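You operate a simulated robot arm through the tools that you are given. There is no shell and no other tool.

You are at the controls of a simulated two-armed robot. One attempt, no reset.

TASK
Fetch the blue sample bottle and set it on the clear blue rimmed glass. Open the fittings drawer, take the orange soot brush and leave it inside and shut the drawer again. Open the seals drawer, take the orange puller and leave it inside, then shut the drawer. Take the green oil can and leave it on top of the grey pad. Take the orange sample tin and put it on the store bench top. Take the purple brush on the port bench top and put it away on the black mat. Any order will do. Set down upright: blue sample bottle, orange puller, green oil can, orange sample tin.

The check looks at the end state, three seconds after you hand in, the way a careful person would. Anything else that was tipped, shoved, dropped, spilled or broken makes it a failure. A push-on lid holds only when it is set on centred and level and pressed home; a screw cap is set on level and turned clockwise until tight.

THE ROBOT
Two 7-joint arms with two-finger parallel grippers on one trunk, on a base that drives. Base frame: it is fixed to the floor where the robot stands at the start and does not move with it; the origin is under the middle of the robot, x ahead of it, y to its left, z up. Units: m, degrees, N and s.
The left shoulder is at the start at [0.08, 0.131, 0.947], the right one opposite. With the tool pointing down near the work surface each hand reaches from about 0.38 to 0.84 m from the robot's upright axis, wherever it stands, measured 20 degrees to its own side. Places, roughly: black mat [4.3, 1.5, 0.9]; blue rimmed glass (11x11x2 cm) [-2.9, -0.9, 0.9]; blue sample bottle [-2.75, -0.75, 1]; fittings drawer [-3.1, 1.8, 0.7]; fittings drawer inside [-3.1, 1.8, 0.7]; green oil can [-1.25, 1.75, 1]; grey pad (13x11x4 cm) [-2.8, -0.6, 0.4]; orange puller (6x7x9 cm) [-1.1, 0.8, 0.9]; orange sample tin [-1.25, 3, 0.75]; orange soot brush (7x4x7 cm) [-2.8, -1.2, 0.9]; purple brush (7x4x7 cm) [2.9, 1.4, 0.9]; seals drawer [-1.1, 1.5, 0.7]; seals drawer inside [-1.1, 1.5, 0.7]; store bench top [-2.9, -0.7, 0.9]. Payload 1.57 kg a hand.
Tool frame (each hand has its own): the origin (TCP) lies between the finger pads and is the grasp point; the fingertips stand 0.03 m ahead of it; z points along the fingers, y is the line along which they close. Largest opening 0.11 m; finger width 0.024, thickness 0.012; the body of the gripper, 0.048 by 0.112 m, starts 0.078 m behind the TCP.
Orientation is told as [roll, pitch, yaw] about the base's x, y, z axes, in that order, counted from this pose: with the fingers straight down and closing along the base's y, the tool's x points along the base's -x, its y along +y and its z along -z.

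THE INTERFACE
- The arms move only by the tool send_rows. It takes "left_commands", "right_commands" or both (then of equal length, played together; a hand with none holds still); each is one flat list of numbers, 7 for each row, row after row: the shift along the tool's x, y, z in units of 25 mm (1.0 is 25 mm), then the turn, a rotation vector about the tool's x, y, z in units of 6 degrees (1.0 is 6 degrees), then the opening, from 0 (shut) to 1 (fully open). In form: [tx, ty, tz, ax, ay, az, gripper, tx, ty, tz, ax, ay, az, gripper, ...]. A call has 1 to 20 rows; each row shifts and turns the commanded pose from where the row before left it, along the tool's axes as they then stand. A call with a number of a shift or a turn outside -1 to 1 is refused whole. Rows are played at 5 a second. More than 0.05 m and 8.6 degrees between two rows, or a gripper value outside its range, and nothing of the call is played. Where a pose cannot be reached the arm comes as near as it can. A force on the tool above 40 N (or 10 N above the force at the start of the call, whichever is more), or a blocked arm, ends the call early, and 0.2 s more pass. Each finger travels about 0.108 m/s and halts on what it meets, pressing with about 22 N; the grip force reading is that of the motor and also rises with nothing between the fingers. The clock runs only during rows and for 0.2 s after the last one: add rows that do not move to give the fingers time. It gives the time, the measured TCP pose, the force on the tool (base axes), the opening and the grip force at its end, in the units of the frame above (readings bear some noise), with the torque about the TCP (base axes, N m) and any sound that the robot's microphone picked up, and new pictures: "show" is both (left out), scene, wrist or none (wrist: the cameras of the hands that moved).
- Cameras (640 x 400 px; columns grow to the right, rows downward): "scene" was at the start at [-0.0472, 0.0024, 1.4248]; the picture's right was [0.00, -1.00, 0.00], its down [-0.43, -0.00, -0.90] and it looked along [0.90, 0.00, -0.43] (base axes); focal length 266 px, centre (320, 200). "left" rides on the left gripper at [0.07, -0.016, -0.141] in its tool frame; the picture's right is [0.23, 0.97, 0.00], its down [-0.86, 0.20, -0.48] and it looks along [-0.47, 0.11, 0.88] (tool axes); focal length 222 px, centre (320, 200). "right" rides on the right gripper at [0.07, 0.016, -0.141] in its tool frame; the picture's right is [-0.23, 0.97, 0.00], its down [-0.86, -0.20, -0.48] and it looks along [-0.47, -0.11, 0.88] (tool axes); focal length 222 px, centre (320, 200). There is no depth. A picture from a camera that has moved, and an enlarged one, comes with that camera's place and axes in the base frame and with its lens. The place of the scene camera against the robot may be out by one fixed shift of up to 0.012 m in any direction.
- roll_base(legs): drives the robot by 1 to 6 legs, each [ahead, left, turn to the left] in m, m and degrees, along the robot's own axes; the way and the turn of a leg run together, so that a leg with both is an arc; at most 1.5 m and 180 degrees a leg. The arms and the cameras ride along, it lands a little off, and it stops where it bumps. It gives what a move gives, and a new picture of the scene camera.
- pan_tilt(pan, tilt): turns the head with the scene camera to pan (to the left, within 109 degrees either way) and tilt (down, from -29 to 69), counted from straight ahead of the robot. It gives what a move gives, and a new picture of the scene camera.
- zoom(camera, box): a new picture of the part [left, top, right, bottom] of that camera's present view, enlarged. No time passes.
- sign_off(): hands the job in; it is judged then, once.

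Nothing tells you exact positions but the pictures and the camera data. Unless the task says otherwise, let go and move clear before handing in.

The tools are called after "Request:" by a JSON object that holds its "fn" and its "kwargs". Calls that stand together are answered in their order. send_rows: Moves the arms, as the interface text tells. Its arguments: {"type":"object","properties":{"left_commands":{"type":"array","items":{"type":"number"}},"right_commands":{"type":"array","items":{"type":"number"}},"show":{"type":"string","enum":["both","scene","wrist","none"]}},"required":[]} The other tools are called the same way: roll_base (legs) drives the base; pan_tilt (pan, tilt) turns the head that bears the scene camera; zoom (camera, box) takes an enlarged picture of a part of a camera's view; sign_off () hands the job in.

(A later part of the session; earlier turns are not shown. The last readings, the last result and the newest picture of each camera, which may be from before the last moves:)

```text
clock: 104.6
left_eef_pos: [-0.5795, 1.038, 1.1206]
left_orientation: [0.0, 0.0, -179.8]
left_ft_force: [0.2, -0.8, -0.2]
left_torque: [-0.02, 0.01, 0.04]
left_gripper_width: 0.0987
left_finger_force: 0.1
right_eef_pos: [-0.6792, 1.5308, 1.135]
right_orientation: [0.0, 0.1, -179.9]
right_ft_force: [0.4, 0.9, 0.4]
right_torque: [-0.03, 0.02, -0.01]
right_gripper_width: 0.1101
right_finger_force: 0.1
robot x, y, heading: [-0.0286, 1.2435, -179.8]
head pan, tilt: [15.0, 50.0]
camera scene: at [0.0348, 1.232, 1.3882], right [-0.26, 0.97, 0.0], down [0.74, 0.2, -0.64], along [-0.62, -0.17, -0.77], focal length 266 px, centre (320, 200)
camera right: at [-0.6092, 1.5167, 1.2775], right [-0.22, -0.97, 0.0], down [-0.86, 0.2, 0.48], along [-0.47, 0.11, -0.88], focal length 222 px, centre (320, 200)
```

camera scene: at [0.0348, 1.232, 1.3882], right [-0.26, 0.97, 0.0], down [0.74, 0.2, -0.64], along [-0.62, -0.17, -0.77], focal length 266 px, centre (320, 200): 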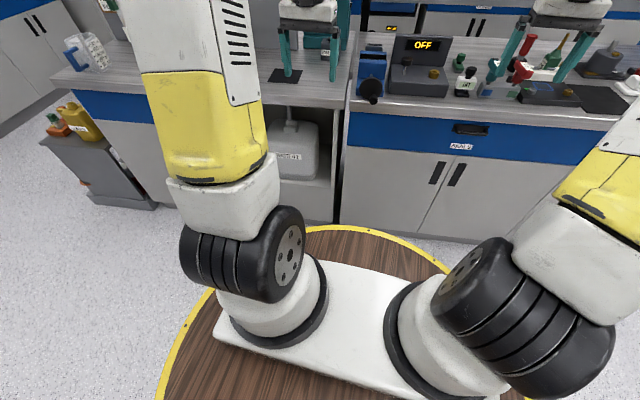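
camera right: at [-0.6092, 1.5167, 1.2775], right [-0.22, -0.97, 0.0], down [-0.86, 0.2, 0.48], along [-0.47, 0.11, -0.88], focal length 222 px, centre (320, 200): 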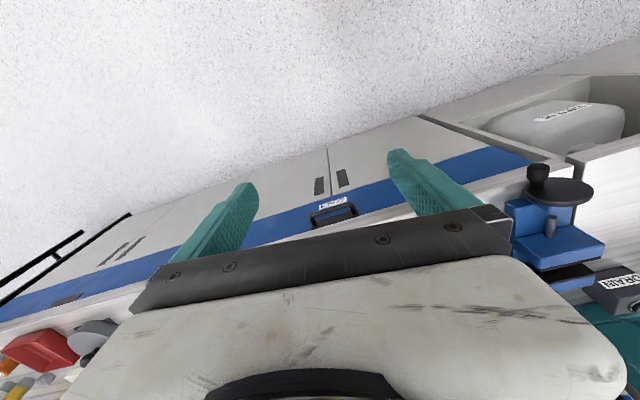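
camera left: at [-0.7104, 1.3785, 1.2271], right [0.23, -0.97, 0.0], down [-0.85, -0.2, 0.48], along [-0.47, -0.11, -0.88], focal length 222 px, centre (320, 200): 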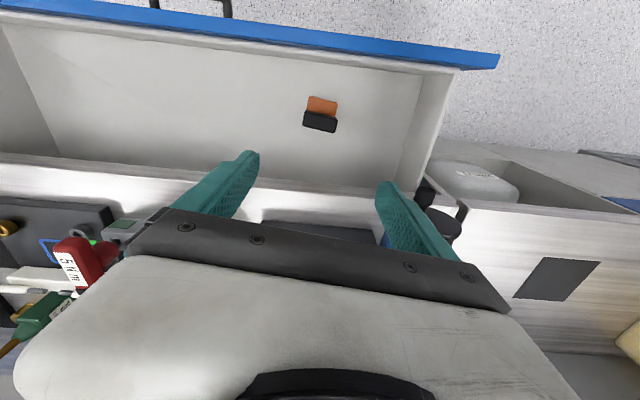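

The seals drawer is shut. Next is the green oil can near [-1.25, 1.75]; I'll sidestep toward it and look.

Request:
{"fn": "roll_base", "kwargs": {"legs": [[0.15, -0.25, 0]]}}

Request:
{"fn": "pan_tilt", "kwargs": {"pan": 0, "tilt": 30}}

Request:
{"fn": "zoom", "kwargs": {"camera": "scene", "box": [240, 60, 480, 210]}}

```text
clock: 106.6
left_eef_pos: [-0.7315, 1.2846, 1.1215]
left_orientation: [0.1, 0.0, -179.9]
left_ft_force: [0.2, -0.5, 0.7]
left_torque: [0.0, 0.02, 0.01]
left_gripper_width: 0.0991
left_finger_force: 0.0
right_eef_pos: [-0.8305, 1.7767, 1.1356]
right_orientation: [0.0, 0.1, -179.9]
right_ft_force: [-0.1, -0.6, 0.9]
right_torque: [0.01, -0.01, -0.01]
right_gripper_width: 0.1101
right_finger_force: 0.0
robot x, y, heading: [-0.1821, 1.4961, -179.6]
head pan, tilt: [15.0, 50.0]
camera scene: at [-0.1168, 1.4767, 1.3882], right [-0.26, 0.97, 0.0], down [0.74, 0.2, -0.64], along [-0.62, -0.17, -0.77], focal length 266 px, centre (320, 200)
```

scene: 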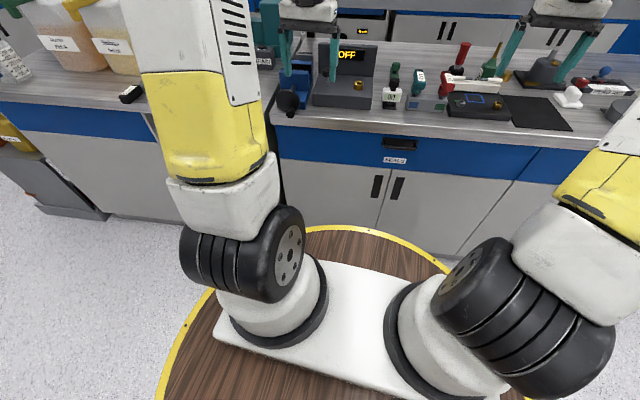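

```text
clock: 107.4
left_eef_pos: [-0.7311, 1.2842, 1.1209]
left_orientation: [0.0, 0.0, -179.8]
left_ft_force: [0.1, 0.3, 0.0]
left_torque: [0.0, 0.01, 0.0]
left_gripper_width: 0.0989
left_finger_force: 0.0
right_eef_pos: [-0.8308, 1.7761, 1.1358]
right_orientation: [0.0, -0.1, -179.9]
right_ft_force: [-0.9, 0.2, 0.0]
right_torque: [0.03, 0.03, 0.0]
right_gripper_width: 0.1101
right_finger_force: 0.1
robot x, y, heading: [-0.1805, 1.4928, -179.5]
head pan, tilt: [0.0, 30.0]
camera scene: at [-0.1329, 1.4966, 1.4176], right [0.0, 1.0, 0.0], down [0.5, 0.0, -0.87], along [-0.87, 0.0, -0.5], focal length 266 px, centre (320, 200)
```

scene: 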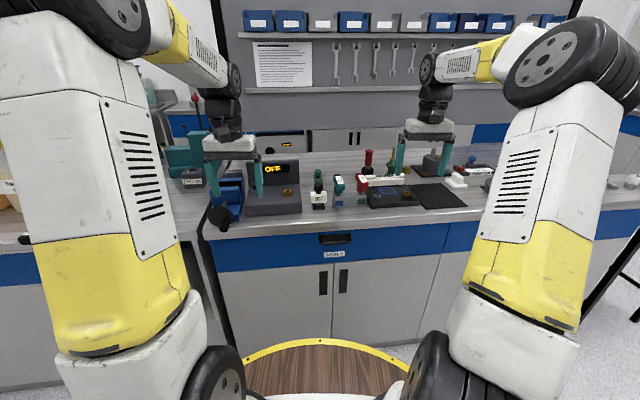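

```text
2.67 times, centred on (360, 135) of scene
camera zoom: at [-0.1329, 1.4966, 1.4176], right [0.0, 1.0, 0.0], down [0.5, 0.0, -0.87], along [-0.87, 0.0, -0.5], focal length 709 px, centre (213, 373)
```

zoom: 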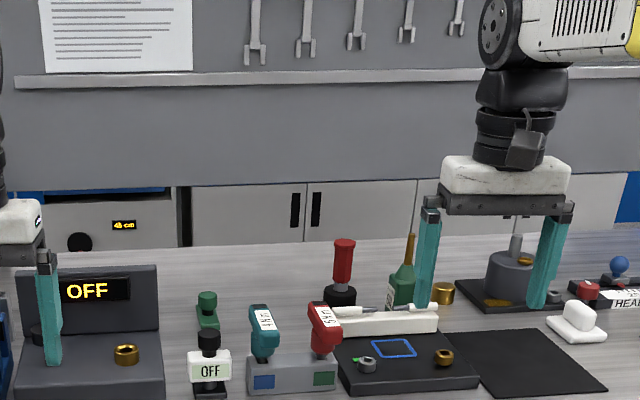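

The green oil can (cone body, thin nozzle) shows behind the right hand at about [-1.24, 1.82]. I'll raise both hands and drive closer so the right wrist camera can look at it.

Request:
{"fn": "send_rows", "kwargs": {"right_commands": [0, 0, -1, 0, 0, 0, 1, 0, 0, -1, 0, 0, 0, 1, 0, 0, -1, 0, 0, 0, 1, 0, 0, -1, 0, 0, 0, 1, 0, 0, 0, 0, 0, 0, 1], "left_commands": [0, 0, -1, 0, 0, 0, 1, 0, 0, -1, 0, 0, 0, 1, 0, 0, -1, 0, 0, 0, 1, 0, 0, -1, 0, 0, 0, 1, 0, 0, 0, 0, 0, 0, 1], "show": "none"}}

Request:
{"fn": "roll_base", "kwargs": {"legs": [[0, -0.06, 0], [0.3, 0, 0]]}}

Request:
{"fn": "zoom", "kwargs": {"camera": "right", "box": [0, 0, 640, 400]}}

```text
clock: 108.6
left_eef_pos: [-0.7312, 1.2837, 1.2215]
left_orientation: [0.0, 0.0, -179.9]
left_ft_force: [0.3, -0.2, 0.3]
left_torque: [0.03, 0.0, 0.02]
left_gripper_width: 0.11
left_finger_force: 0.1
right_eef_pos: [-0.8299, 1.7753, 1.2355]
right_orientation: [0.0, -0.1, -179.9]
right_ft_force: [-0.5, 0.2, 0.1]
right_torque: [-0.01, 0.02, 0.01]
right_gripper_width: 0.11
right_finger_force: 0.0
robot x, y, heading: [-0.1833, 1.4984, -180.0]
head pan, tilt: [0.0, 30.0]
```

```text
clock: 111.2
left_eef_pos: [-1.029, 1.343, 1.2202]
left_orientation: [0.0, 0.1, -180.0]
left_ft_force: [0.7, -0.2, -0.3]
left_torque: [0.01, 0.0, 0.01]
left_gripper_width: 0.1101
left_finger_force: 0.1
right_eef_pos: [-1.1279, 1.8352, 1.235]
right_orientation: [0.0, 0.0, -180.2]
right_ft_force: [-0.4, -0.2, -0.5]
right_torque: [0.0, 0.0, 0.0]
right_gripper_width: 0.11
right_finger_force: 0.1
robot x, y, heading: [-0.483, 1.5529, -179.9]
head pan, tilt: [0.0, 30.0]
camera scene: at [-0.4313, 1.5557, 1.4177], right [0.0, 1.0, 0.0], down [0.5, 0.0, -0.87], along [-0.87, 0.0, -0.5], focal length 266 px, centre (320, 200)
```

scene: 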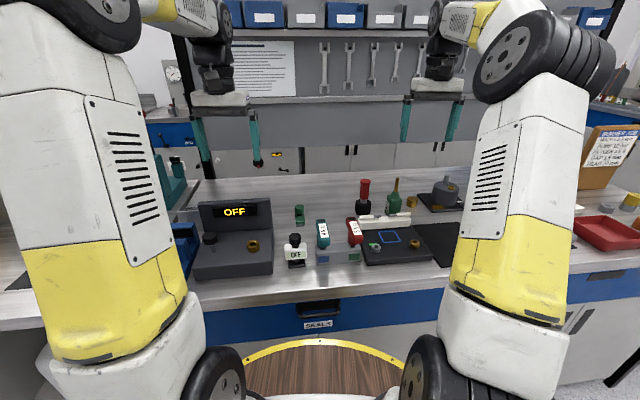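

```text
1.00 times, centred on (320, 200) of right (not enlarged: the box is as wide or as high as the picture)
camera zoom: at [-1.0585, 1.8214, 1.3769], right [-0.23, -0.97, 0.0], down [-0.85, 0.2, 0.48], along [-0.47, 0.11, -0.88], focal length 222 px, centre (320, 200)
```

zoom: 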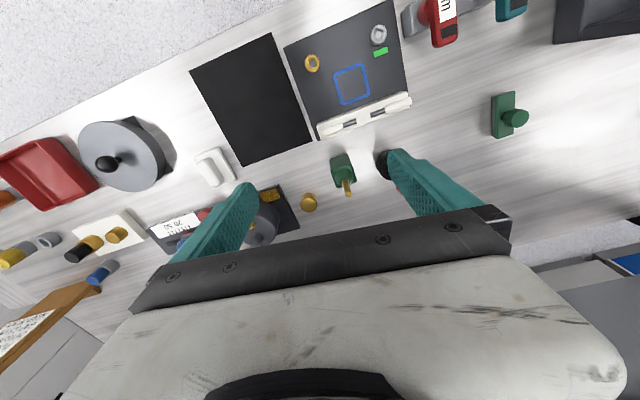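

Request:
{"fn": "zoom", "kwargs": {"camera": "right", "box": [280, 100, 440, 230]}}

Request:
{"fn": "zoom", "kwargs": {"camera": "scene", "box": [330, 160, 450, 260]}}

```text
3.08 times, centred on (360, 165) of right
camera zoom: at [-1.0585, 1.8214, 1.3769], right [-0.23, -0.97, 0.0], down [-0.85, 0.2, 0.48], along [-0.47, 0.11, -0.88], focal length 684 px, centre (197, 308)
```

zoom: 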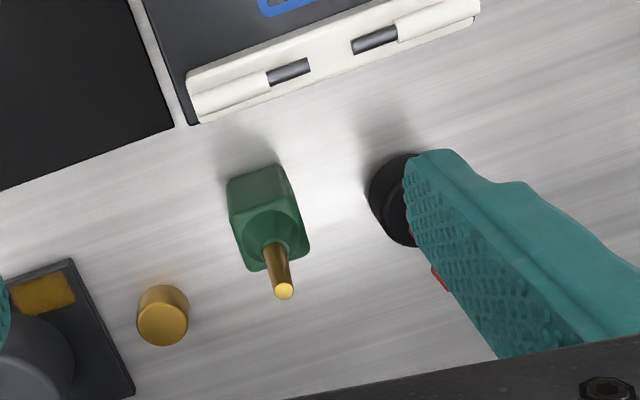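

```text
4.00 times, centred on (390, 210) of scene
camera zoom: at [-0.4313, 1.5557, 1.4177], right [0.0, 1.0, 0.0], down [0.5, 0.0, -0.87], along [-0.87, 0.0, -0.5], focal length 1063 px, centre (40, 160)
```

zoom: 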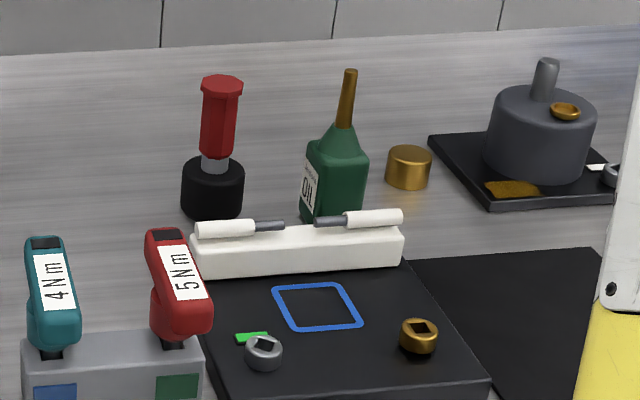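

The oil can is a square green bottle about 4.3 cm wide at about [-1.237, 1.815], body z 0.90–0.965, with its spout up to 1.04. Because it must later go onto a low shelf, I'll grip it with the hand tilted about 42° forward, fingers closing along y.

Request:
{"fn": "send_rows", "kwargs": {"right_commands": [0, 0, 0, 0, -1, 0, 0.65, 0, 0, 0, 0, -1, 0, 0.65, 0, 0, 0, 0, -1, 0, 0.65, 0, 0, 0, 0, -1, 0, 0.65, 0, 0, 0, 0, -1, 0, 0.65, 0, 0, 0, 0, -1, 0, 0.65, 0, 0, 0, 0, -1, 0, 0.65, 0.8, 0.2, 1, 0, 0, 0, 0.65, 0.8, 0.2, 1, 0, 0, 0, 0.65, 0.8, 0.2, 1, 0, 0, 0, 0.65, 0.8, 0.2, 1, 0, 0, 0, 0.65, 0.8, 0, 1, 0, 0, 0, 0.65, 0.72, 0, 1, 0, 0, 0, 0.65, 0, 0, 0, 0, 0, 0, 0.65]}}

Request:
{"fn": "zoom", "kwargs": {"camera": "right", "box": [200, 80, 440, 230]}}

```text
clock: 114.2
left_eef_pos: [-1.0291, 1.343, 1.2213]
left_orientation: [0.0, 0.0, -180.0]
left_ft_force: [-0.1, 1.1, 0.9]
left_torque: [-0.01, 0.0, 0.0]
left_gripper_width: 0.1099
left_finger_force: 0.0
right_eef_pos: [-1.1414, 1.8132, 1.0439]
right_orientation: [-0.1, -42.0, -180.0]
right_ft_force: [-1.1, 0.0, -0.8]
right_torque: [0.0, -0.03, 0.0]
right_gripper_width: 0.0717
right_finger_force: 0.0
robot x, y, heading: [-0.4829, 1.5527, -179.7]
head pan, tilt: [0.0, 30.0]
camera scene: at [-0.4314, 1.5557, 1.4177], right [0.0, 1.0, 0.0], down [0.5, 0.0, -0.87], along [-0.87, 0.0, -0.5], focal length 266 px, centre (320, 200)
camera right: at [-0.995, 1.8002, 1.1027], right [-0.17, -0.97, 0.15], down [-0.32, 0.2, 0.93], along [-0.93, 0.11, -0.34], focal length 222 px, centre (320, 200)
```

scene: 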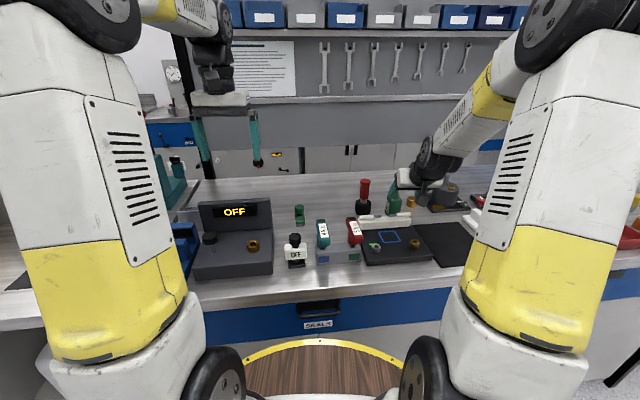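
right: 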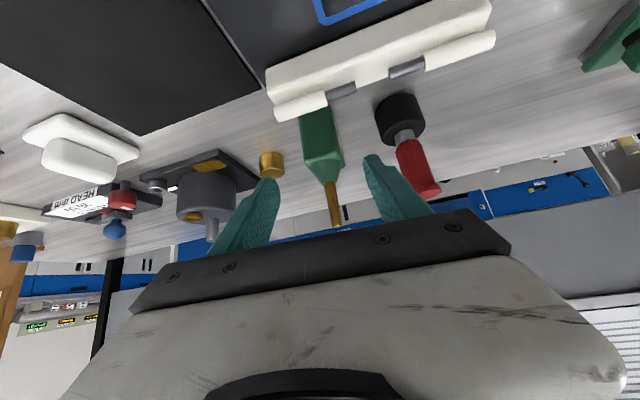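

```text
2.67 times, centred on (320, 155) of right
camera zoom: at [-0.995, 1.8002, 1.1027], right [-0.17, -0.97, 0.15], down [-0.32, 0.2, 0.93], along [-0.93, 0.11, -0.34], focal length 592 px, centre (320, 320)
```

zoom: 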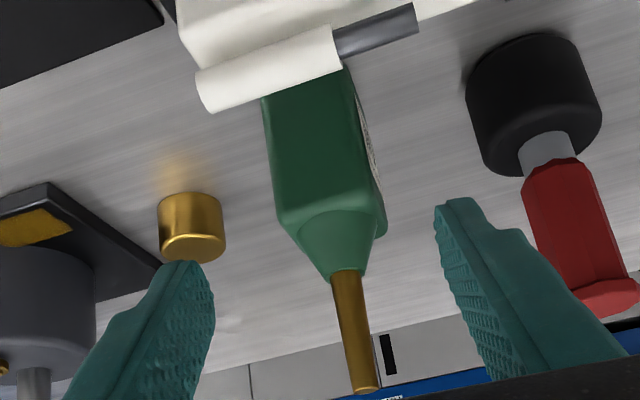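

The can sits between the open fingers, with clearance over the white rack. I'll move in along the tool axis and grip it.

Request:
{"fn": "send_rows", "kwargs": {"right_commands": [0, 0, 0.8, 0, 0, 0, 0.65, 0, 0, 0.8, 0, 0, 0, 0.65, 0, 0, 0.8, 0, 0, 0, 0.65, 0, 0, 0.8, 0, 0, 0, 0.65, 0, 0, 0.8, 0, 0, 0, 0.65, 0, 0, 0.8, 0, 0, 0, 0.65, 0, 0, 0.8, 0, 0, 0, 0.65, 0, 0, 0, 0, 0, 0, 0.65]}}

Request:
{"fn": "zoom", "kwargs": {"camera": "right", "box": [200, 80, 440, 230]}}

Request:
{"fn": "zoom", "kwargs": {"camera": "scene", "box": [330, 160, 490, 260]}}

```text
clock: 116.0
left_eef_pos: [-1.0302, 1.3432, 1.221]
left_orientation: [0.1, -0.1, -179.9]
left_ft_force: [0.7, 0.2, 0.3]
left_torque: [0.03, -0.01, -0.01]
left_gripper_width: 0.1102
left_finger_force: 0.1
right_eef_pos: [-1.2341, 1.8149, 0.9396]
right_orientation: [0.1, -42.0, -180.0]
right_ft_force: [0.1, 0.6, 0.0]
right_torque: [-0.02, 0.01, 0.0]
right_gripper_width: 0.0715
right_finger_force: 0.1
robot x, y, heading: [-0.482, 1.5521, -180.0]
head pan, tilt: [0.0, 30.0]
camera scene: at [-0.4315, 1.5557, 1.4177], right [0.0, 1.0, 0.0], down [0.5, 0.0, -0.87], along [-0.87, 0.0, -0.5], focal length 266 px, centre (320, 200)
camera right: at [-1.0883, 1.8007, 0.9979], right [-0.17, -0.97, 0.15], down [-0.31, 0.2, 0.93], along [-0.93, 0.11, -0.34], focal length 222 px, centre (320, 200)
```

scene: 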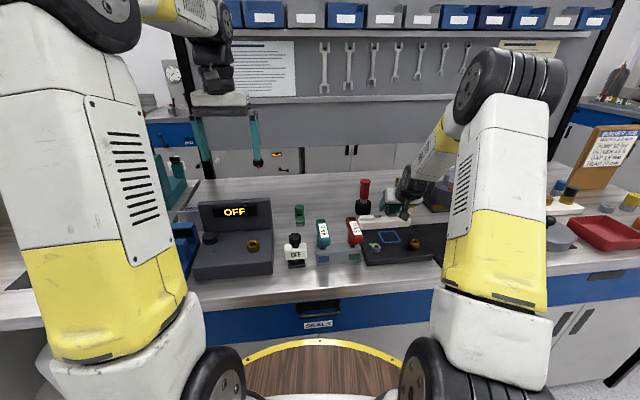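
right: 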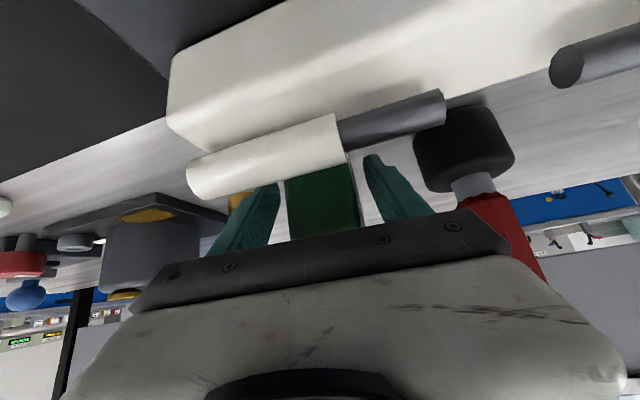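

```text
2.67 times, centred on (320, 155) of right
camera zoom: at [-1.0883, 1.8007, 0.9979], right [-0.17, -0.97, 0.15], down [-0.31, 0.2, 0.93], along [-0.93, 0.11, -0.34], focal length 592 px, centre (320, 320)
```

zoom: 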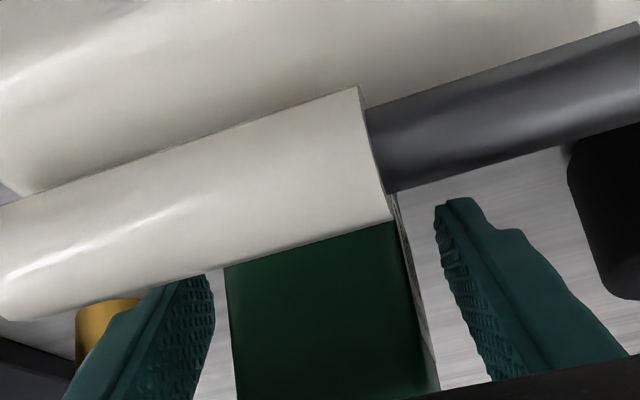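

```text
4.00 times, centred on (410, 210) of scene
camera zoom: at [-0.4315, 1.5557, 1.4177], right [0.0, 1.0, 0.0], down [0.5, 0.0, -0.87], along [-0.87, 0.0, -0.5], focal length 1063 px, centre (-40, 160)
```

zoom: 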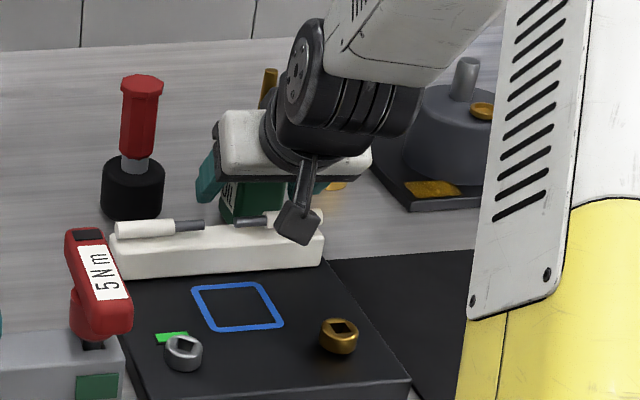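

Forces are nil and the can is between the pads. Closing.

Request:
{"fn": "send_rows", "kwargs": {"right_commands": [0, 0, 0, 0, 0, 0, 0.2, 0, 0, 0, 0, 0, 0, 0.2, 0, 0, 0, 0, 0, 0, 0.2, 0, 0, 0, 0, 0, 0, 0.2], "show": "wrist"}}

```text
clock: 117.0
left_eef_pos: [-1.0288, 1.3434, 1.2205]
left_orientation: [0.0, 0.0, -180.1]
left_ft_force: [0.2, -1.6, 0.9]
left_torque: [0.04, 0.01, 0.0]
left_gripper_width: 0.1102
left_finger_force: 0.1
right_eef_pos: [-1.2343, 1.8158, 0.9393]
right_orientation: [0.1, -42.0, -180.0]
right_ft_force: [-1.8, -0.1, 1.7]
right_torque: [0.04, 0.06, 0.01]
right_gripper_width: 0.0438
right_finger_force: 21.9
robot x, y, heading: [-0.4824, 1.555, -180.0]
head pan, tilt: [0.0, 30.0]
camera right: at [-1.0881, 1.8006, 0.9981], right [-0.17, -0.97, 0.15], down [-0.31, 0.2, 0.93], along [-0.93, 0.11, -0.34], focal length 222 px, centre (320, 200)
```

right: 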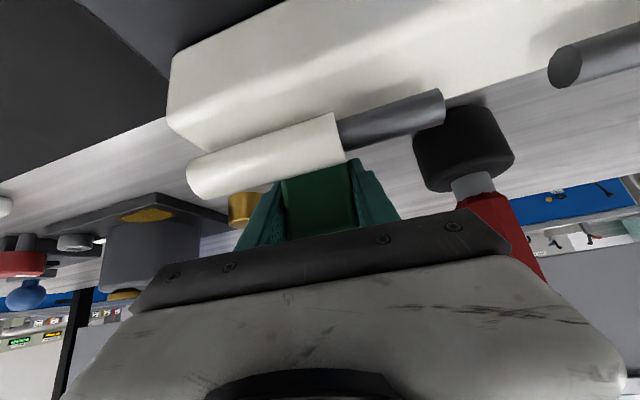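

The can is gripped (0.0438 wide). I'll lift straight up 0.3 m.

Request:
{"fn": "send_rows", "kwargs": {"right_commands": [-0.335, 0, -0.372, 0, 0, 0, 0.2, -0.669, 0, -0.743, 0, 0, 0, 0.2, -0.669, 0, -0.743, 0, 0, 0, 0.2, -0.669, 0, -0.743, 0, 0, 0, 0.2, -0.669, 0, -0.743, 0, 0, 0, 0.2, -0.669, 0, -0.743, 0, 0, 0, 0.2, -0.669, 0, -0.743, 0, 0, 0, 0.2, -0.669, 0, -0.743, 0, 0, 0, 0.2, -0.669, 0, -0.743, 0, 0, 0, 0.2, -0.669, 0, -0.743, 0, 0, 0, 0.2, -0.669, 0, -0.743, 0, 0, 0, 0.2, 0, 0, 0, 0, 0, 0, 0.2]}}

```text
clock: 119.6
left_eef_pos: [-1.0298, 1.3424, 1.2203]
left_orientation: [0.0, -0.1, -180.0]
left_ft_force: [0.3, 0.0, -0.3]
left_torque: [-0.03, 0.01, 0.03]
left_gripper_width: 0.1099
left_finger_force: 0.1
right_eef_pos: [-1.2333, 1.8167, 1.2021]
right_orientation: [0.0, -42.0, 179.9]
right_ft_force: [0.7, -0.3, -1.4]
right_torque: [-0.03, 0.03, 0.02]
right_gripper_width: 0.044
right_finger_force: 21.8
robot x, y, heading: [-0.4856, 1.5557, -180.2]
head pan, tilt: [0.0, 30.0]
camera scene: at [-0.4315, 1.5557, 1.4177], right [0.0, 1.0, 0.0], down [0.5, 0.0, -0.87], along [-0.87, 0.0, -0.5], focal length 266 px, centre (320, 200)
camera right: at [-1.0881, 1.8022, 1.2619], right [-0.17, -0.97, 0.15], down [-0.32, 0.2, 0.93], along [-0.93, 0.11, -0.34], focal length 222 px, centre (320, 200)
```

scene: 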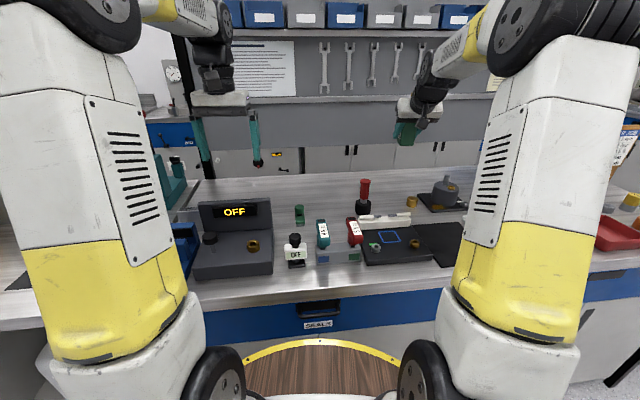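
right: 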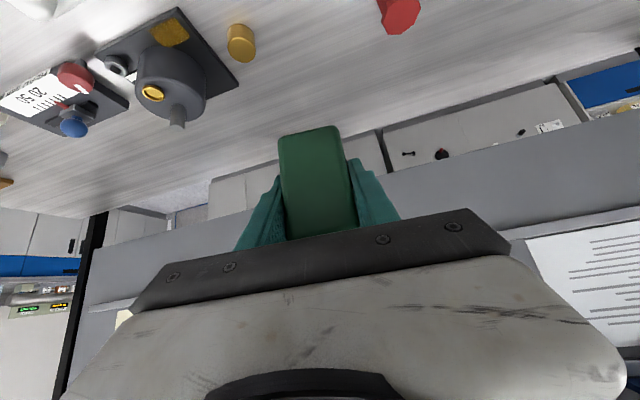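

The can is lifted and stays upright. I'll draw both hands back, then back away and sidestep along the aisle toward the sample tin near y = 3.

Request:
{"fn": "send_rows", "kwargs": {"right_commands": [0.743, 0, -0.669, 0, 0, 0, 0.2, 0.743, 0, -0.669, 0, 0, 0, 0.2, 0.743, 0, -0.669, 0, 0, 0, 0.2, 0.743, 0, -0.669, 0, 0, 0, 0.2, 0.743, 0, -0.669, 0, 0, 0, 0.2, 0.743, 0, -0.669, 0, 0, 0, 0.2, 0.743, 0, -0.669, 0, 0, 0, 0.2, 0, 0, 0, 0, 0, 0, 0.2], "left_commands": [1, 0, 0, 0, 0, 0, 1, 1, 0, 0, 0, 0, 0, 1, 1, 0, 0, 0, 0, 0, 1, 1, 0, 0, 0, 0, 0, 1, 0, 0, 0, 0, 0, 0, 1, 0, 0, 0, 0, 0, 0, 1, 0, 0, 0, 0, 0, 0, 1, 0, 0, 0, 0, 0, 0, 1], "show": "none"}}

Request:
{"fn": "roll_base", "kwargs": {"legs": [[-0.3, 0, 0], [0, -1.1, 0]]}}

Request:
{"fn": "pan_tilt", "kwargs": {"pan": -20, "tilt": 30}}

```text
clock: 121.4
left_eef_pos: [-0.9297, 1.3417, 1.2209]
left_orientation: [0.1, 0.0, -179.9]
left_ft_force: [-0.8, 0.3, -0.7]
left_torque: [0.0, -0.01, 0.0]
left_gripper_width: 0.1102
left_finger_force: 0.1
right_eef_pos: [-1.0593, 1.8154, 1.203]
right_orientation: [0.0, -42.1, -179.9]
right_ft_force: [-0.4, 0.3, -2.4]
right_torque: [-0.02, 0.02, 0.02]
right_gripper_width: 0.0437
right_finger_force: 21.9
robot x, y, heading: [-0.4761, 1.5514, -180.4]
head pan, tilt: [0.0, 30.0]
```

```text
clock: 128.7
left_eef_pos: [-0.6323, 2.4419, 1.2205]
left_orientation: [0.0, 0.0, -179.6]
left_ft_force: [-0.2, 1.0, -0.4]
left_torque: [0.02, 0.01, 0.01]
left_gripper_width: 0.1101
left_finger_force: 0.1
right_eef_pos: [-0.7653, 2.9161, 1.2034]
right_orientation: [0.0, -42.0, -179.7]
right_ft_force: [-0.4, 0.3, -1.9]
right_torque: [-0.01, 0.0, 0.0]
right_gripper_width: 0.0437
right_finger_force: 22.4
robot x, y, heading: [-0.1831, 2.6588, -179.6]
head pan, tilt: [0.0, 30.0]
camera scene: at [-0.1352, 2.6584, 1.4177], right [-0.01, 1.0, 0.0], down [0.5, 0.0, -0.87], along [-0.87, -0.01, -0.5], focal length 266 px, centre (320, 200)
```

scene: 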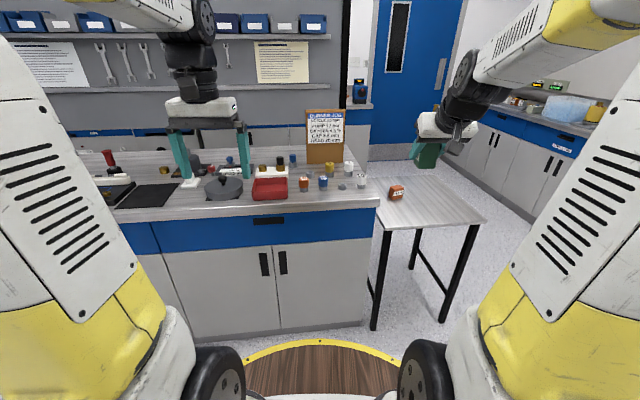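

```text
clock: 129.5
left_eef_pos: [-0.6321, 2.4413, 1.2203]
left_orientation: [0.0, 0.0, -179.6]
left_ft_force: [-0.1, 0.2, 0.5]
left_torque: [-0.01, -0.01, 0.0]
left_gripper_width: 0.1101
left_finger_force: 0.0
right_eef_pos: [-0.7648, 2.9155, 1.2017]
right_orientation: [0.0, -42.1, -179.6]
right_ft_force: [0.6, 0.8, -2.2]
right_torque: [0.02, 0.01, 0.0]
right_gripper_width: 0.044
right_finger_force: 21.6
robot x, y, heading: [-0.1845, 2.6566, -179.6]
head pan, tilt: [-20.0, 30.0]
camera scene: at [-0.1299, 2.6894, 1.4177], right [0.34, 0.94, 0.0], down [0.47, -0.17, -0.87], along [-0.82, 0.29, -0.5], focal length 266 px, centre (320, 200)
```

scene: 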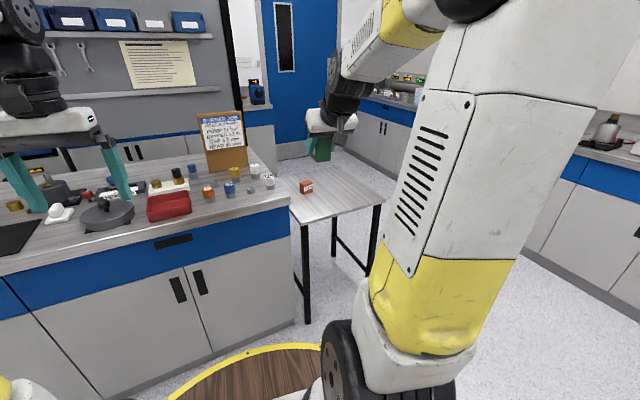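

Request:
{"fn": "zoom", "kwargs": {"camera": "scene", "box": [180, 120, 340, 220]}}

```text
4.00 times, centred on (260, 170) of scene
camera zoom: at [-0.1299, 2.6894, 1.4177], right [0.34, 0.94, 0.0], down [0.47, -0.17, -0.87], along [-0.82, 0.29, -0.5], focal length 1063 px, centre (560, 320)
```

zoom: 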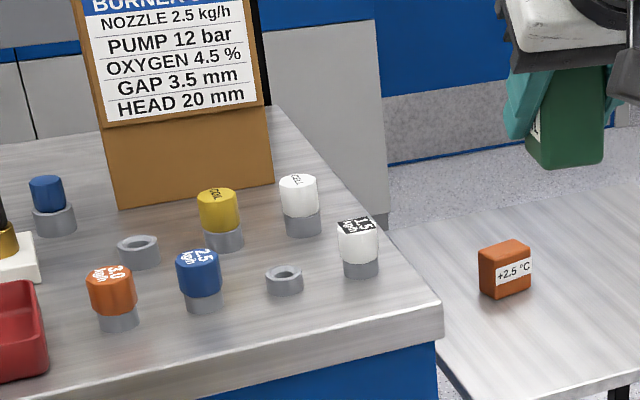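

The orange sample tin ("+2.5 °C") is on the small side table at about [-1.38, 3.05], top of table about z 0.73. I'll drive in front of it so the left hand reaches it.

Request:
{"fn": "roll_base", "kwargs": {"legs": [[0, -0.62, 0], [0.47, 0, 0]]}}

Request:
{"fn": "pan_tilt", "kwargs": {"pan": 10, "tilt": 40}}

Request:
{"fn": "zoom", "kwargs": {"camera": "left", "box": [0, 0, 640, 400]}}

```text
clock: 135.4
left_eef_pos: [-1.1019, 3.0549, 1.2197]
left_orientation: [0.0, 0.0, -180.0]
left_ft_force: [-0.2, -0.3, 0.2]
left_torque: [-0.01, 0.01, 0.02]
left_gripper_width: 0.1099
left_finger_force: 0.1
right_eef_pos: [-1.2337, 3.5303, 1.2009]
right_orientation: [0.0, -42.1, -180.0]
right_ft_force: [0.9, 0.3, -0.6]
right_torque: [-0.02, 0.0, 0.02]
right_gripper_width: 0.0436
right_finger_force: 21.5
robot x, y, heading: [-0.6528, 3.2674, -179.7]
head pan, tilt: [-20.0, 30.0]
camera scene: at [-0.5983, 3.2996, 1.4177], right [0.34, 0.94, 0.0], down [0.47, -0.17, -0.87], along [-0.81, 0.3, -0.5], focal length 266 px, centre (320, 200)
```

scene: 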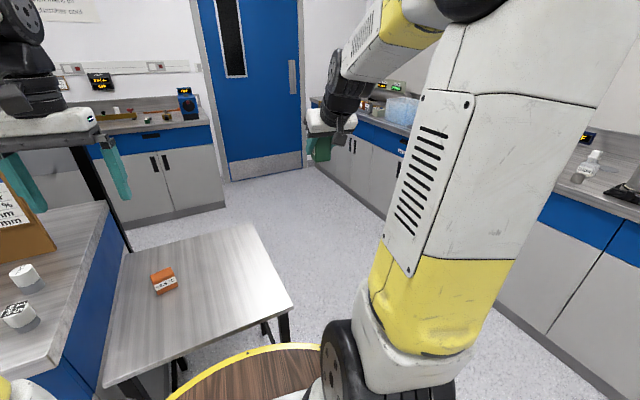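

```text
clock: 136.3
left_eef_pos: [-1.1025, 3.0548, 1.2192]
left_orientation: [0.0, 0.0, -179.9]
left_ft_force: [0.0, 0.3, 0.4]
left_torque: [-0.01, 0.01, -0.01]
left_gripper_width: 0.11
left_finger_force: 0.2
right_eef_pos: [-1.232, 3.5292, 1.2025]
right_orientation: [0.0, -42.0, -179.9]
right_ft_force: [-0.4, 0.0, -1.7]
right_torque: [0.01, 0.02, -0.03]
right_gripper_width: 0.0438
right_finger_force: 22.1
robot x, y, heading: [-0.6558, 3.2654, -180.2]
head pan, tilt: [10.0, 40.0]
camera scene: at [-0.5972, 3.2539, 1.4024], right [-0.17, 0.98, 0.0], down [0.63, 0.11, -0.77], along [-0.75, -0.13, -0.64], focal length 266 px, centre (320, 200)
```

scene: 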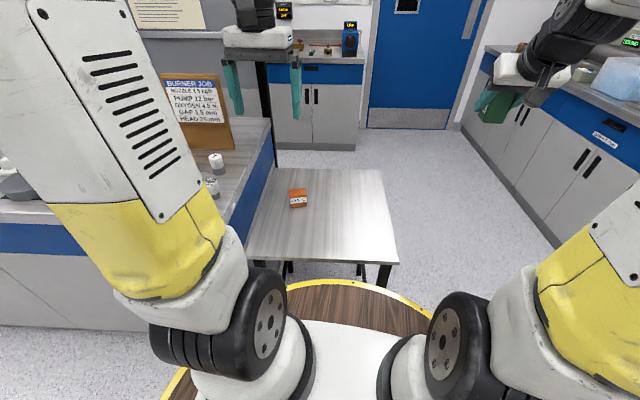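

```text
1.00 times, centred on (320, 200) of left (not enlarged: the box is as wide or as high as the picture)
camera zoom: at [-1.0326, 3.0716, 1.3626], right [0.23, -0.97, 0.0], down [-0.85, -0.2, 0.48], along [-0.47, -0.11, -0.88], focal length 222 px, centre (320, 200)
```

zoom: 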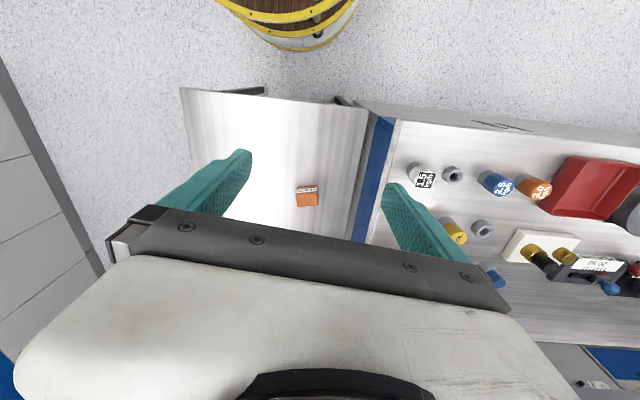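

The tin is at about [-1.344, 3.038, 0.77]. I'll bring the left hand above it.

Request:
{"fn": "send_rows", "kwargs": {"left_commands": [-1, 0.07, 0.5, 0, 0, 0, 1, -1, 0.07, 0.5, 0, 0, 0, 1, -1, 0.07, 0.5, 0, 0, 0, 1, -1, 0.07, 1, 0, 0, 0, 1, -1, 0.07, 1, 0, 0, 0, 1, -1, 0.07, 1, 0, 0, 0, 1, -1, 0.07, 1, 0, 0, 0, 1, -1, 0.07, 1, 0, 0, 0, 1, -1, 0.07, 1, 0, 0, 0, 1, -0.6, 0.05, 0.5, 0, 0, 0, 1, 0, 0, 0, 0, 0, 0, 1]}}

Request:
{"fn": "zoom", "kwargs": {"camera": "left", "box": [240, 80, 400, 210]}}

```text
clock: 138.7
left_eef_pos: [-1.343, 3.0355, 1.0194]
left_orientation: [0.1, 0.0, -180.0]
left_ft_force: [0.4, 0.2, 0.1]
left_torque: [0.02, 0.0, 0.05]
left_gripper_width: 0.1102
left_finger_force: 0.0
right_eef_pos: [-1.2327, 3.5288, 1.2025]
right_orientation: [0.0, -42.0, -180.0]
right_ft_force: [0.4, -0.7, -2.0]
right_torque: [0.0, 0.02, 0.01]
right_gripper_width: 0.0439
right_finger_force: 21.9
robot x, y, heading: [-0.6547, 3.2643, -180.0]
head pan, tilt: [10.0, 40.0]
camera scene: at [-0.5972, 3.2539, 1.4024], right [-0.17, 0.98, 0.0], down [0.63, 0.11, -0.77], along [-0.75, -0.13, -0.64], focal length 266 px, centre (320, 200)
camera left: at [-1.273, 3.0525, 1.1621], right [0.23, -0.97, 0.0], down [-0.85, -0.2, 0.48], along [-0.47, -0.11, -0.88], focal length 222 px, centre (320, 200)
```

scene: 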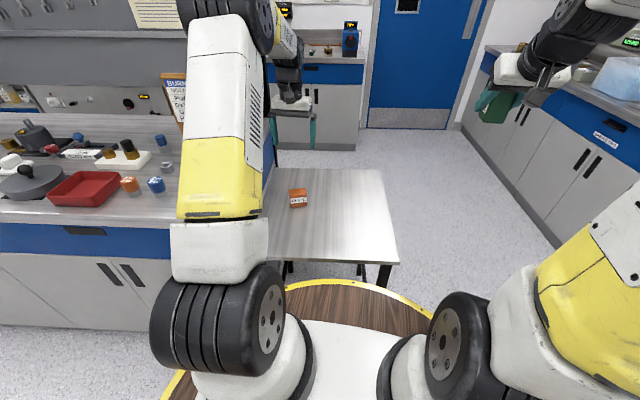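
left: 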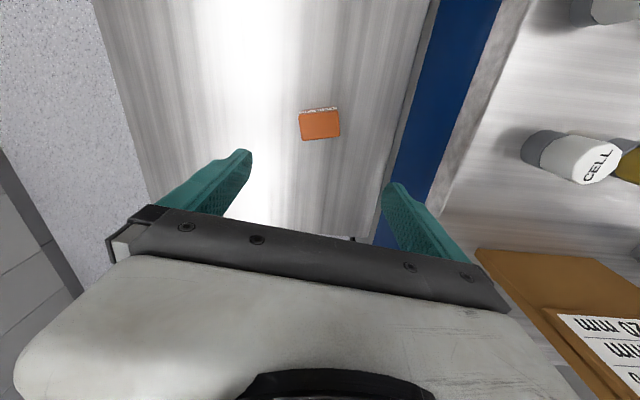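

```text
3.08 times, centred on (320, 145) of left
camera zoom: at [-1.273, 3.0525, 1.1621], right [0.23, -0.97, 0.0], down [-0.85, -0.2, 0.48], along [-0.47, -0.11, -0.88], focal length 684 px, centre (320, 369)
```

zoom: 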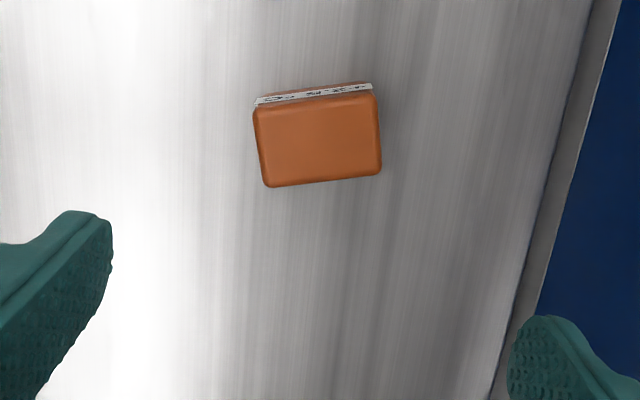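

The tin measures about 6 × 4 cm, turned about 19°, centred at [-1.340, 3.037]. I'll turn the hand to match and descend part way.

Request:
{"fn": "send_rows", "kwargs": {"left_commands": [0.12, -0.06, 0, 0, 0, -0.8, 1, 0, 0, 0, 0, 0, -0.8, 1, 0, 0, 0, 0, 0, -0.8, 1, 0, 0, 0, 0, 0, -0.8, 1, 0, 0, 1, 0, 0, 0, 1, 0, 0, 1, 0, 0, 0, 1, 0, 0, 1, 0, 0, 0, 1, 0, 0, 1, 0, 0, 0, 1, 0, 0, 1, 0, 0, 0, 1, 0, 0, 1, 0, 0, 0, 1, 0, 0, 1, 0, 0, 0, 1, 0, 0, 0, 0, 0, 0, 1], "show": "wrist"}}

Request:
{"fn": "zoom", "kwargs": {"camera": "left", "box": [220, 80, 420, 230]}}

```text
clock: 141.3
left_eef_pos: [-1.338, 3.0395, 0.8466]
left_orientation: [0.0, -0.1, -160.8]
left_ft_force: [0.5, -0.2, 0.5]
left_torque: [-0.02, 0.01, 0.0]
left_gripper_width: 0.11
left_finger_force: 0.0
right_eef_pos: [-1.2327, 3.5287, 1.2011]
right_orientation: [-0.1, -42.0, -180.0]
right_ft_force: [0.4, 0.7, -1.4]
right_torque: [-0.03, 0.03, 0.0]
right_gripper_width: 0.0436
right_finger_force: 22.0
robot x, y, heading: [-0.653, 3.2687, -180.2]
head pan, tilt: [10.0, 40.0]
camera left: at [-1.2781, 3.0782, 0.9879], right [0.54, -0.84, 0.0], down [-0.74, -0.47, 0.48], along [-0.4, -0.26, -0.88], focal length 222 px, centre (320, 200)
```

left: 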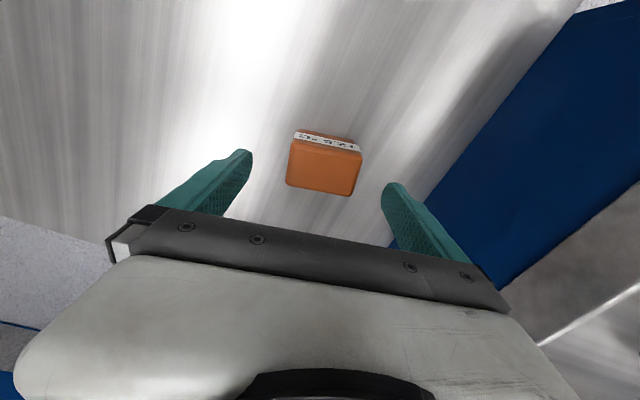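

```text
2.67 times, centred on (320, 155) of left
camera zoom: at [-1.2781, 3.0782, 0.9879], right [0.54, -0.84, 0.0], down [-0.74, -0.47, 0.48], along [-0.4, -0.26, -0.88], focal length 592 px, centre (320, 320)
```

zoom: 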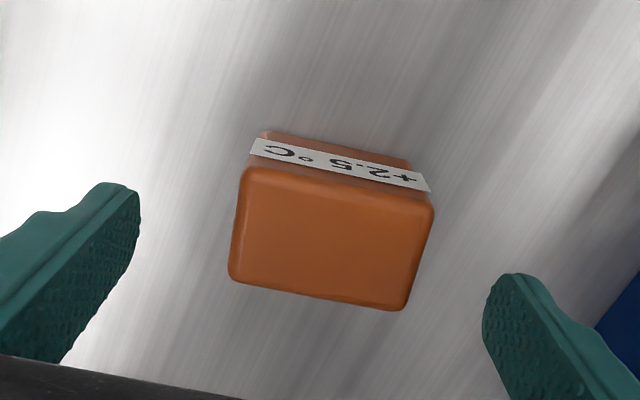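

The tin's top seems to be near z 0.82 and the table near 0.75. I'll lower to TCP z 0.80 and close.

Request:
{"fn": "send_rows", "kwargs": {"left_commands": [0.15, 0.05, 0.6, 0, 0, 0, 1, 0, 0, 0.6, 0, 0, 0, 1, 0, 0, 0.65, 0, 0, 0, 1, 0, 0, 0, 0, 0, 0, 1, 0, 0, 0, 0, 0, 0, 0.2, 0, 0, 0, 0, 0, 0, 0.2, 0, 0, 0, 0, 0, 0, 0.2, 0, 0, 0, 0, 0, 0, 0.2], "show": "wrist"}}

Request:
{"fn": "zoom", "kwargs": {"camera": "left", "box": [220, 80, 420, 230]}}

```text
clock: 143.1
left_eef_pos: [-1.3347, 3.0397, 0.7976]
left_orientation: [0.0, 0.0, -160.8]
left_ft_force: [-0.5, 0.1, -0.3]
left_torque: [0.01, -0.02, -0.02]
left_gripper_width: 0.0616
left_finger_force: 21.6
right_eef_pos: [-1.2326, 3.528, 1.2024]
right_orientation: [0.0, -42.0, -180.0]
right_ft_force: [-0.8, 0.3, -1.0]
right_torque: [-0.01, 0.03, -0.01]
right_gripper_width: 0.0439
right_finger_force: 22.0
robot x, y, heading: [-0.6526, 3.2655, -180.0]
head pan, tilt: [10.0, 40.0]
camera left: at [-1.2748, 3.0782, 0.9406], right [0.54, -0.84, 0.0], down [-0.74, -0.47, 0.48], along [-0.4, -0.26, -0.88], focal length 222 px, centre (320, 200)
```

left: 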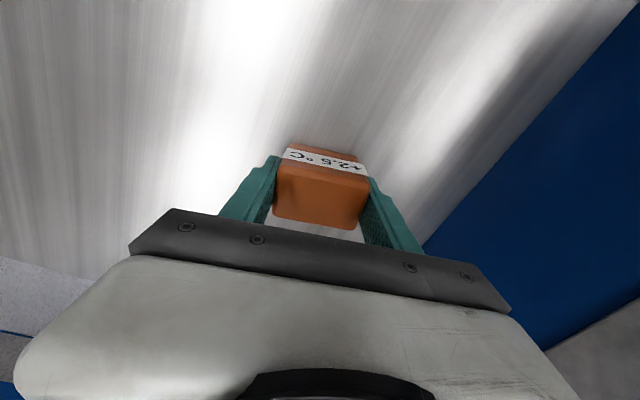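

```text
2.67 times, centred on (320, 155) of left
camera zoom: at [-1.2748, 3.0782, 0.9406], right [0.54, -0.84, 0.0], down [-0.74, -0.47, 0.48], along [-0.4, -0.26, -0.88], focal length 592 px, centre (320, 320)
```

zoom: 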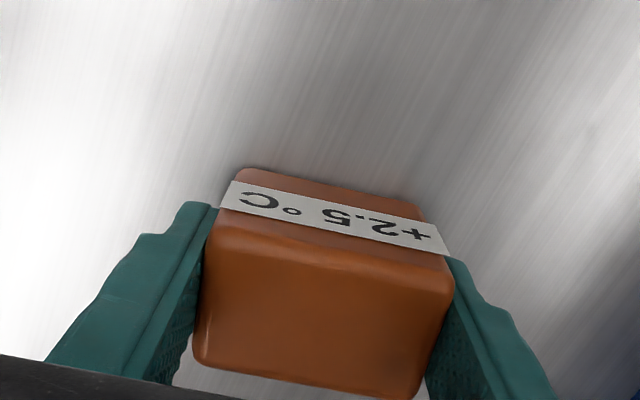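

The tin is gripped (0.0616). I'll lift it and look at the route round the north end of the island.

Request:
{"fn": "send_rows", "kwargs": {"left_commands": [0, 0, -0.5, 0, 0, 0, 0.2, 0, 0, -1, 0, 0, 0, 0.2, 0, 0, -1, 0, 0, 0, 0.2, 0, 0, -1, 0, 0, 0, 0.2, 0, 0, -1, 0, 0, 0, 0.2, 0, 0, -1, 0, 0, 0, 0.2, 0, 0, -1, 0, 0, 0, 0.2, 0, 0, -1, 0, 0, 0, 0.2, 0, 0, -1, 0, 0, 0, 0.2, 0, 0, -1, 0, 0, 0, 0.2, 0, 0, -1, 0, 0, 0, 0.2, 0, 0, -1, 0, 0, 0, 0.2, 0, 0, -1, 0, 0, 0, 0.2, 0.9, 0, -1, 0, 0, 0.8, 0.2, 0.9, 0, -1, 0, 0, 0.8, 0.2, 0.9, 0, -1, 0, 0, 0.8, 0.2, 0.9, 0, -1, 0, 0, 0.8, 0.2, 1, 0, 0, 0, 0, 0, 0.2, 1, 0, 0, 0, 0, 0, 0.2], "show": "wrist"}}

Request:
{"fn": "pan_tilt", "kwargs": {"pan": -60, "tilt": 30}}

Request:
{"fn": "pan_tilt", "kwargs": {"pan": -15, "tilt": 20}}

```text
clock: 147.1
left_eef_pos: [-1.1977, 3.0573, 1.2112]
left_orientation: [0.0, 0.0, 180.0]
left_ft_force: [-0.1, -0.1, -0.3]
left_torque: [-0.01, 0.0, 0.02]
left_gripper_width: 0.0616
left_finger_force: 22.6
right_eef_pos: [-1.2319, 3.5291, 1.2023]
right_orientation: [0.0, -42.0, -180.1]
right_ft_force: [0.4, -0.3, -1.8]
right_torque: [0.01, 0.01, -0.01]
right_gripper_width: 0.0439
right_finger_force: 22.5
robot x, y, heading: [-0.653, 3.2661, -179.9]
head pan, tilt: [10.0, 40.0]
camera left: at [-1.1289, 3.0738, 1.3524], right [0.23, -0.97, 0.0], down [-0.86, -0.2, 0.48], along [-0.47, -0.11, -0.88], focal length 222 px, centre (320, 200)
```

left: 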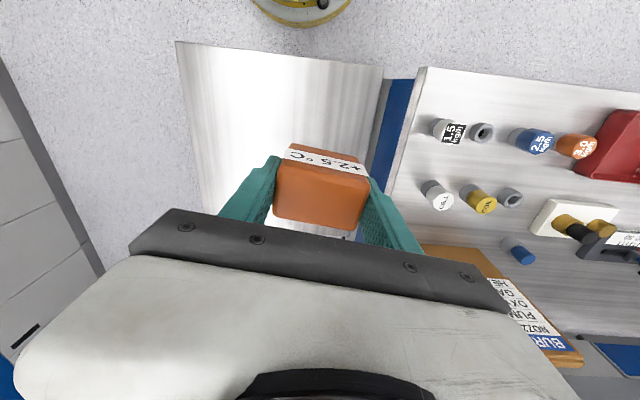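

```text
clock: 148.5
left_eef_pos: [-1.1986, 3.0568, 1.2102]
left_orientation: [0.0, 0.1, -179.9]
left_ft_force: [-0.1, -0.3, -0.8]
left_torque: [-0.01, 0.04, 0.03]
left_gripper_width: 0.0618
left_finger_force: 22.3
right_eef_pos: [-1.2332, 3.5283, 1.2024]
right_orientation: [0.0, -42.0, -180.0]
right_ft_force: [0.4, -0.1, -1.6]
right_torque: [0.0, 0.01, 0.01]
right_gripper_width: 0.0437
right_finger_force: 22.2
robot x, y, heading: [-0.6526, 3.2629, -180.0]
head pan, tilt: [-60.0, 30.0]
camera scene: at [-0.5587, 3.3469, 1.4177], right [0.87, 0.5, 0.0], down [0.25, -0.43, -0.87], along [-0.43, 0.75, -0.5], focal length 266 px, centre (320, 200)
```

scene: 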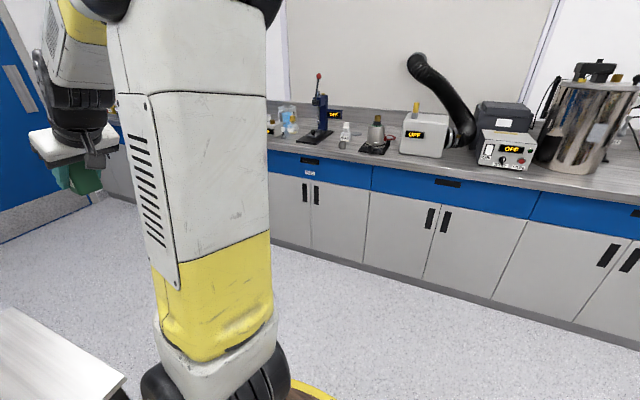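

```text
clock: 149.7
left_eef_pos: [-1.1976, 3.0578, 1.2106]
left_orientation: [0.0, 0.0, -180.0]
left_ft_force: [0.1, 0.6, -0.8]
left_torque: [0.01, -0.02, 0.03]
left_gripper_width: 0.0617
left_finger_force: 21.8
right_eef_pos: [-1.2323, 3.5289, 1.2026]
right_orientation: [0.0, -42.1, -180.1]
right_ft_force: [-0.3, -0.4, -1.8]
right_torque: [-0.02, 0.0, 0.02]
right_gripper_width: 0.0438
right_finger_force: 22.2
robot x, y, heading: [-0.6572, 3.2664, -179.9]
head pan, tilt: [-15.0, 20.0]
camera scene: at [-0.6034, 3.2928, 1.4338], right [0.26, 0.97, 0.0], down [0.33, -0.09, -0.94], along [-0.91, 0.24, -0.34], focal length 266 px, centre (320, 200)
```

scene: 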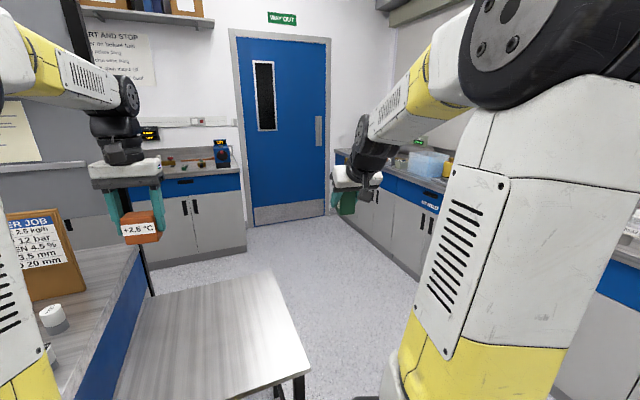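

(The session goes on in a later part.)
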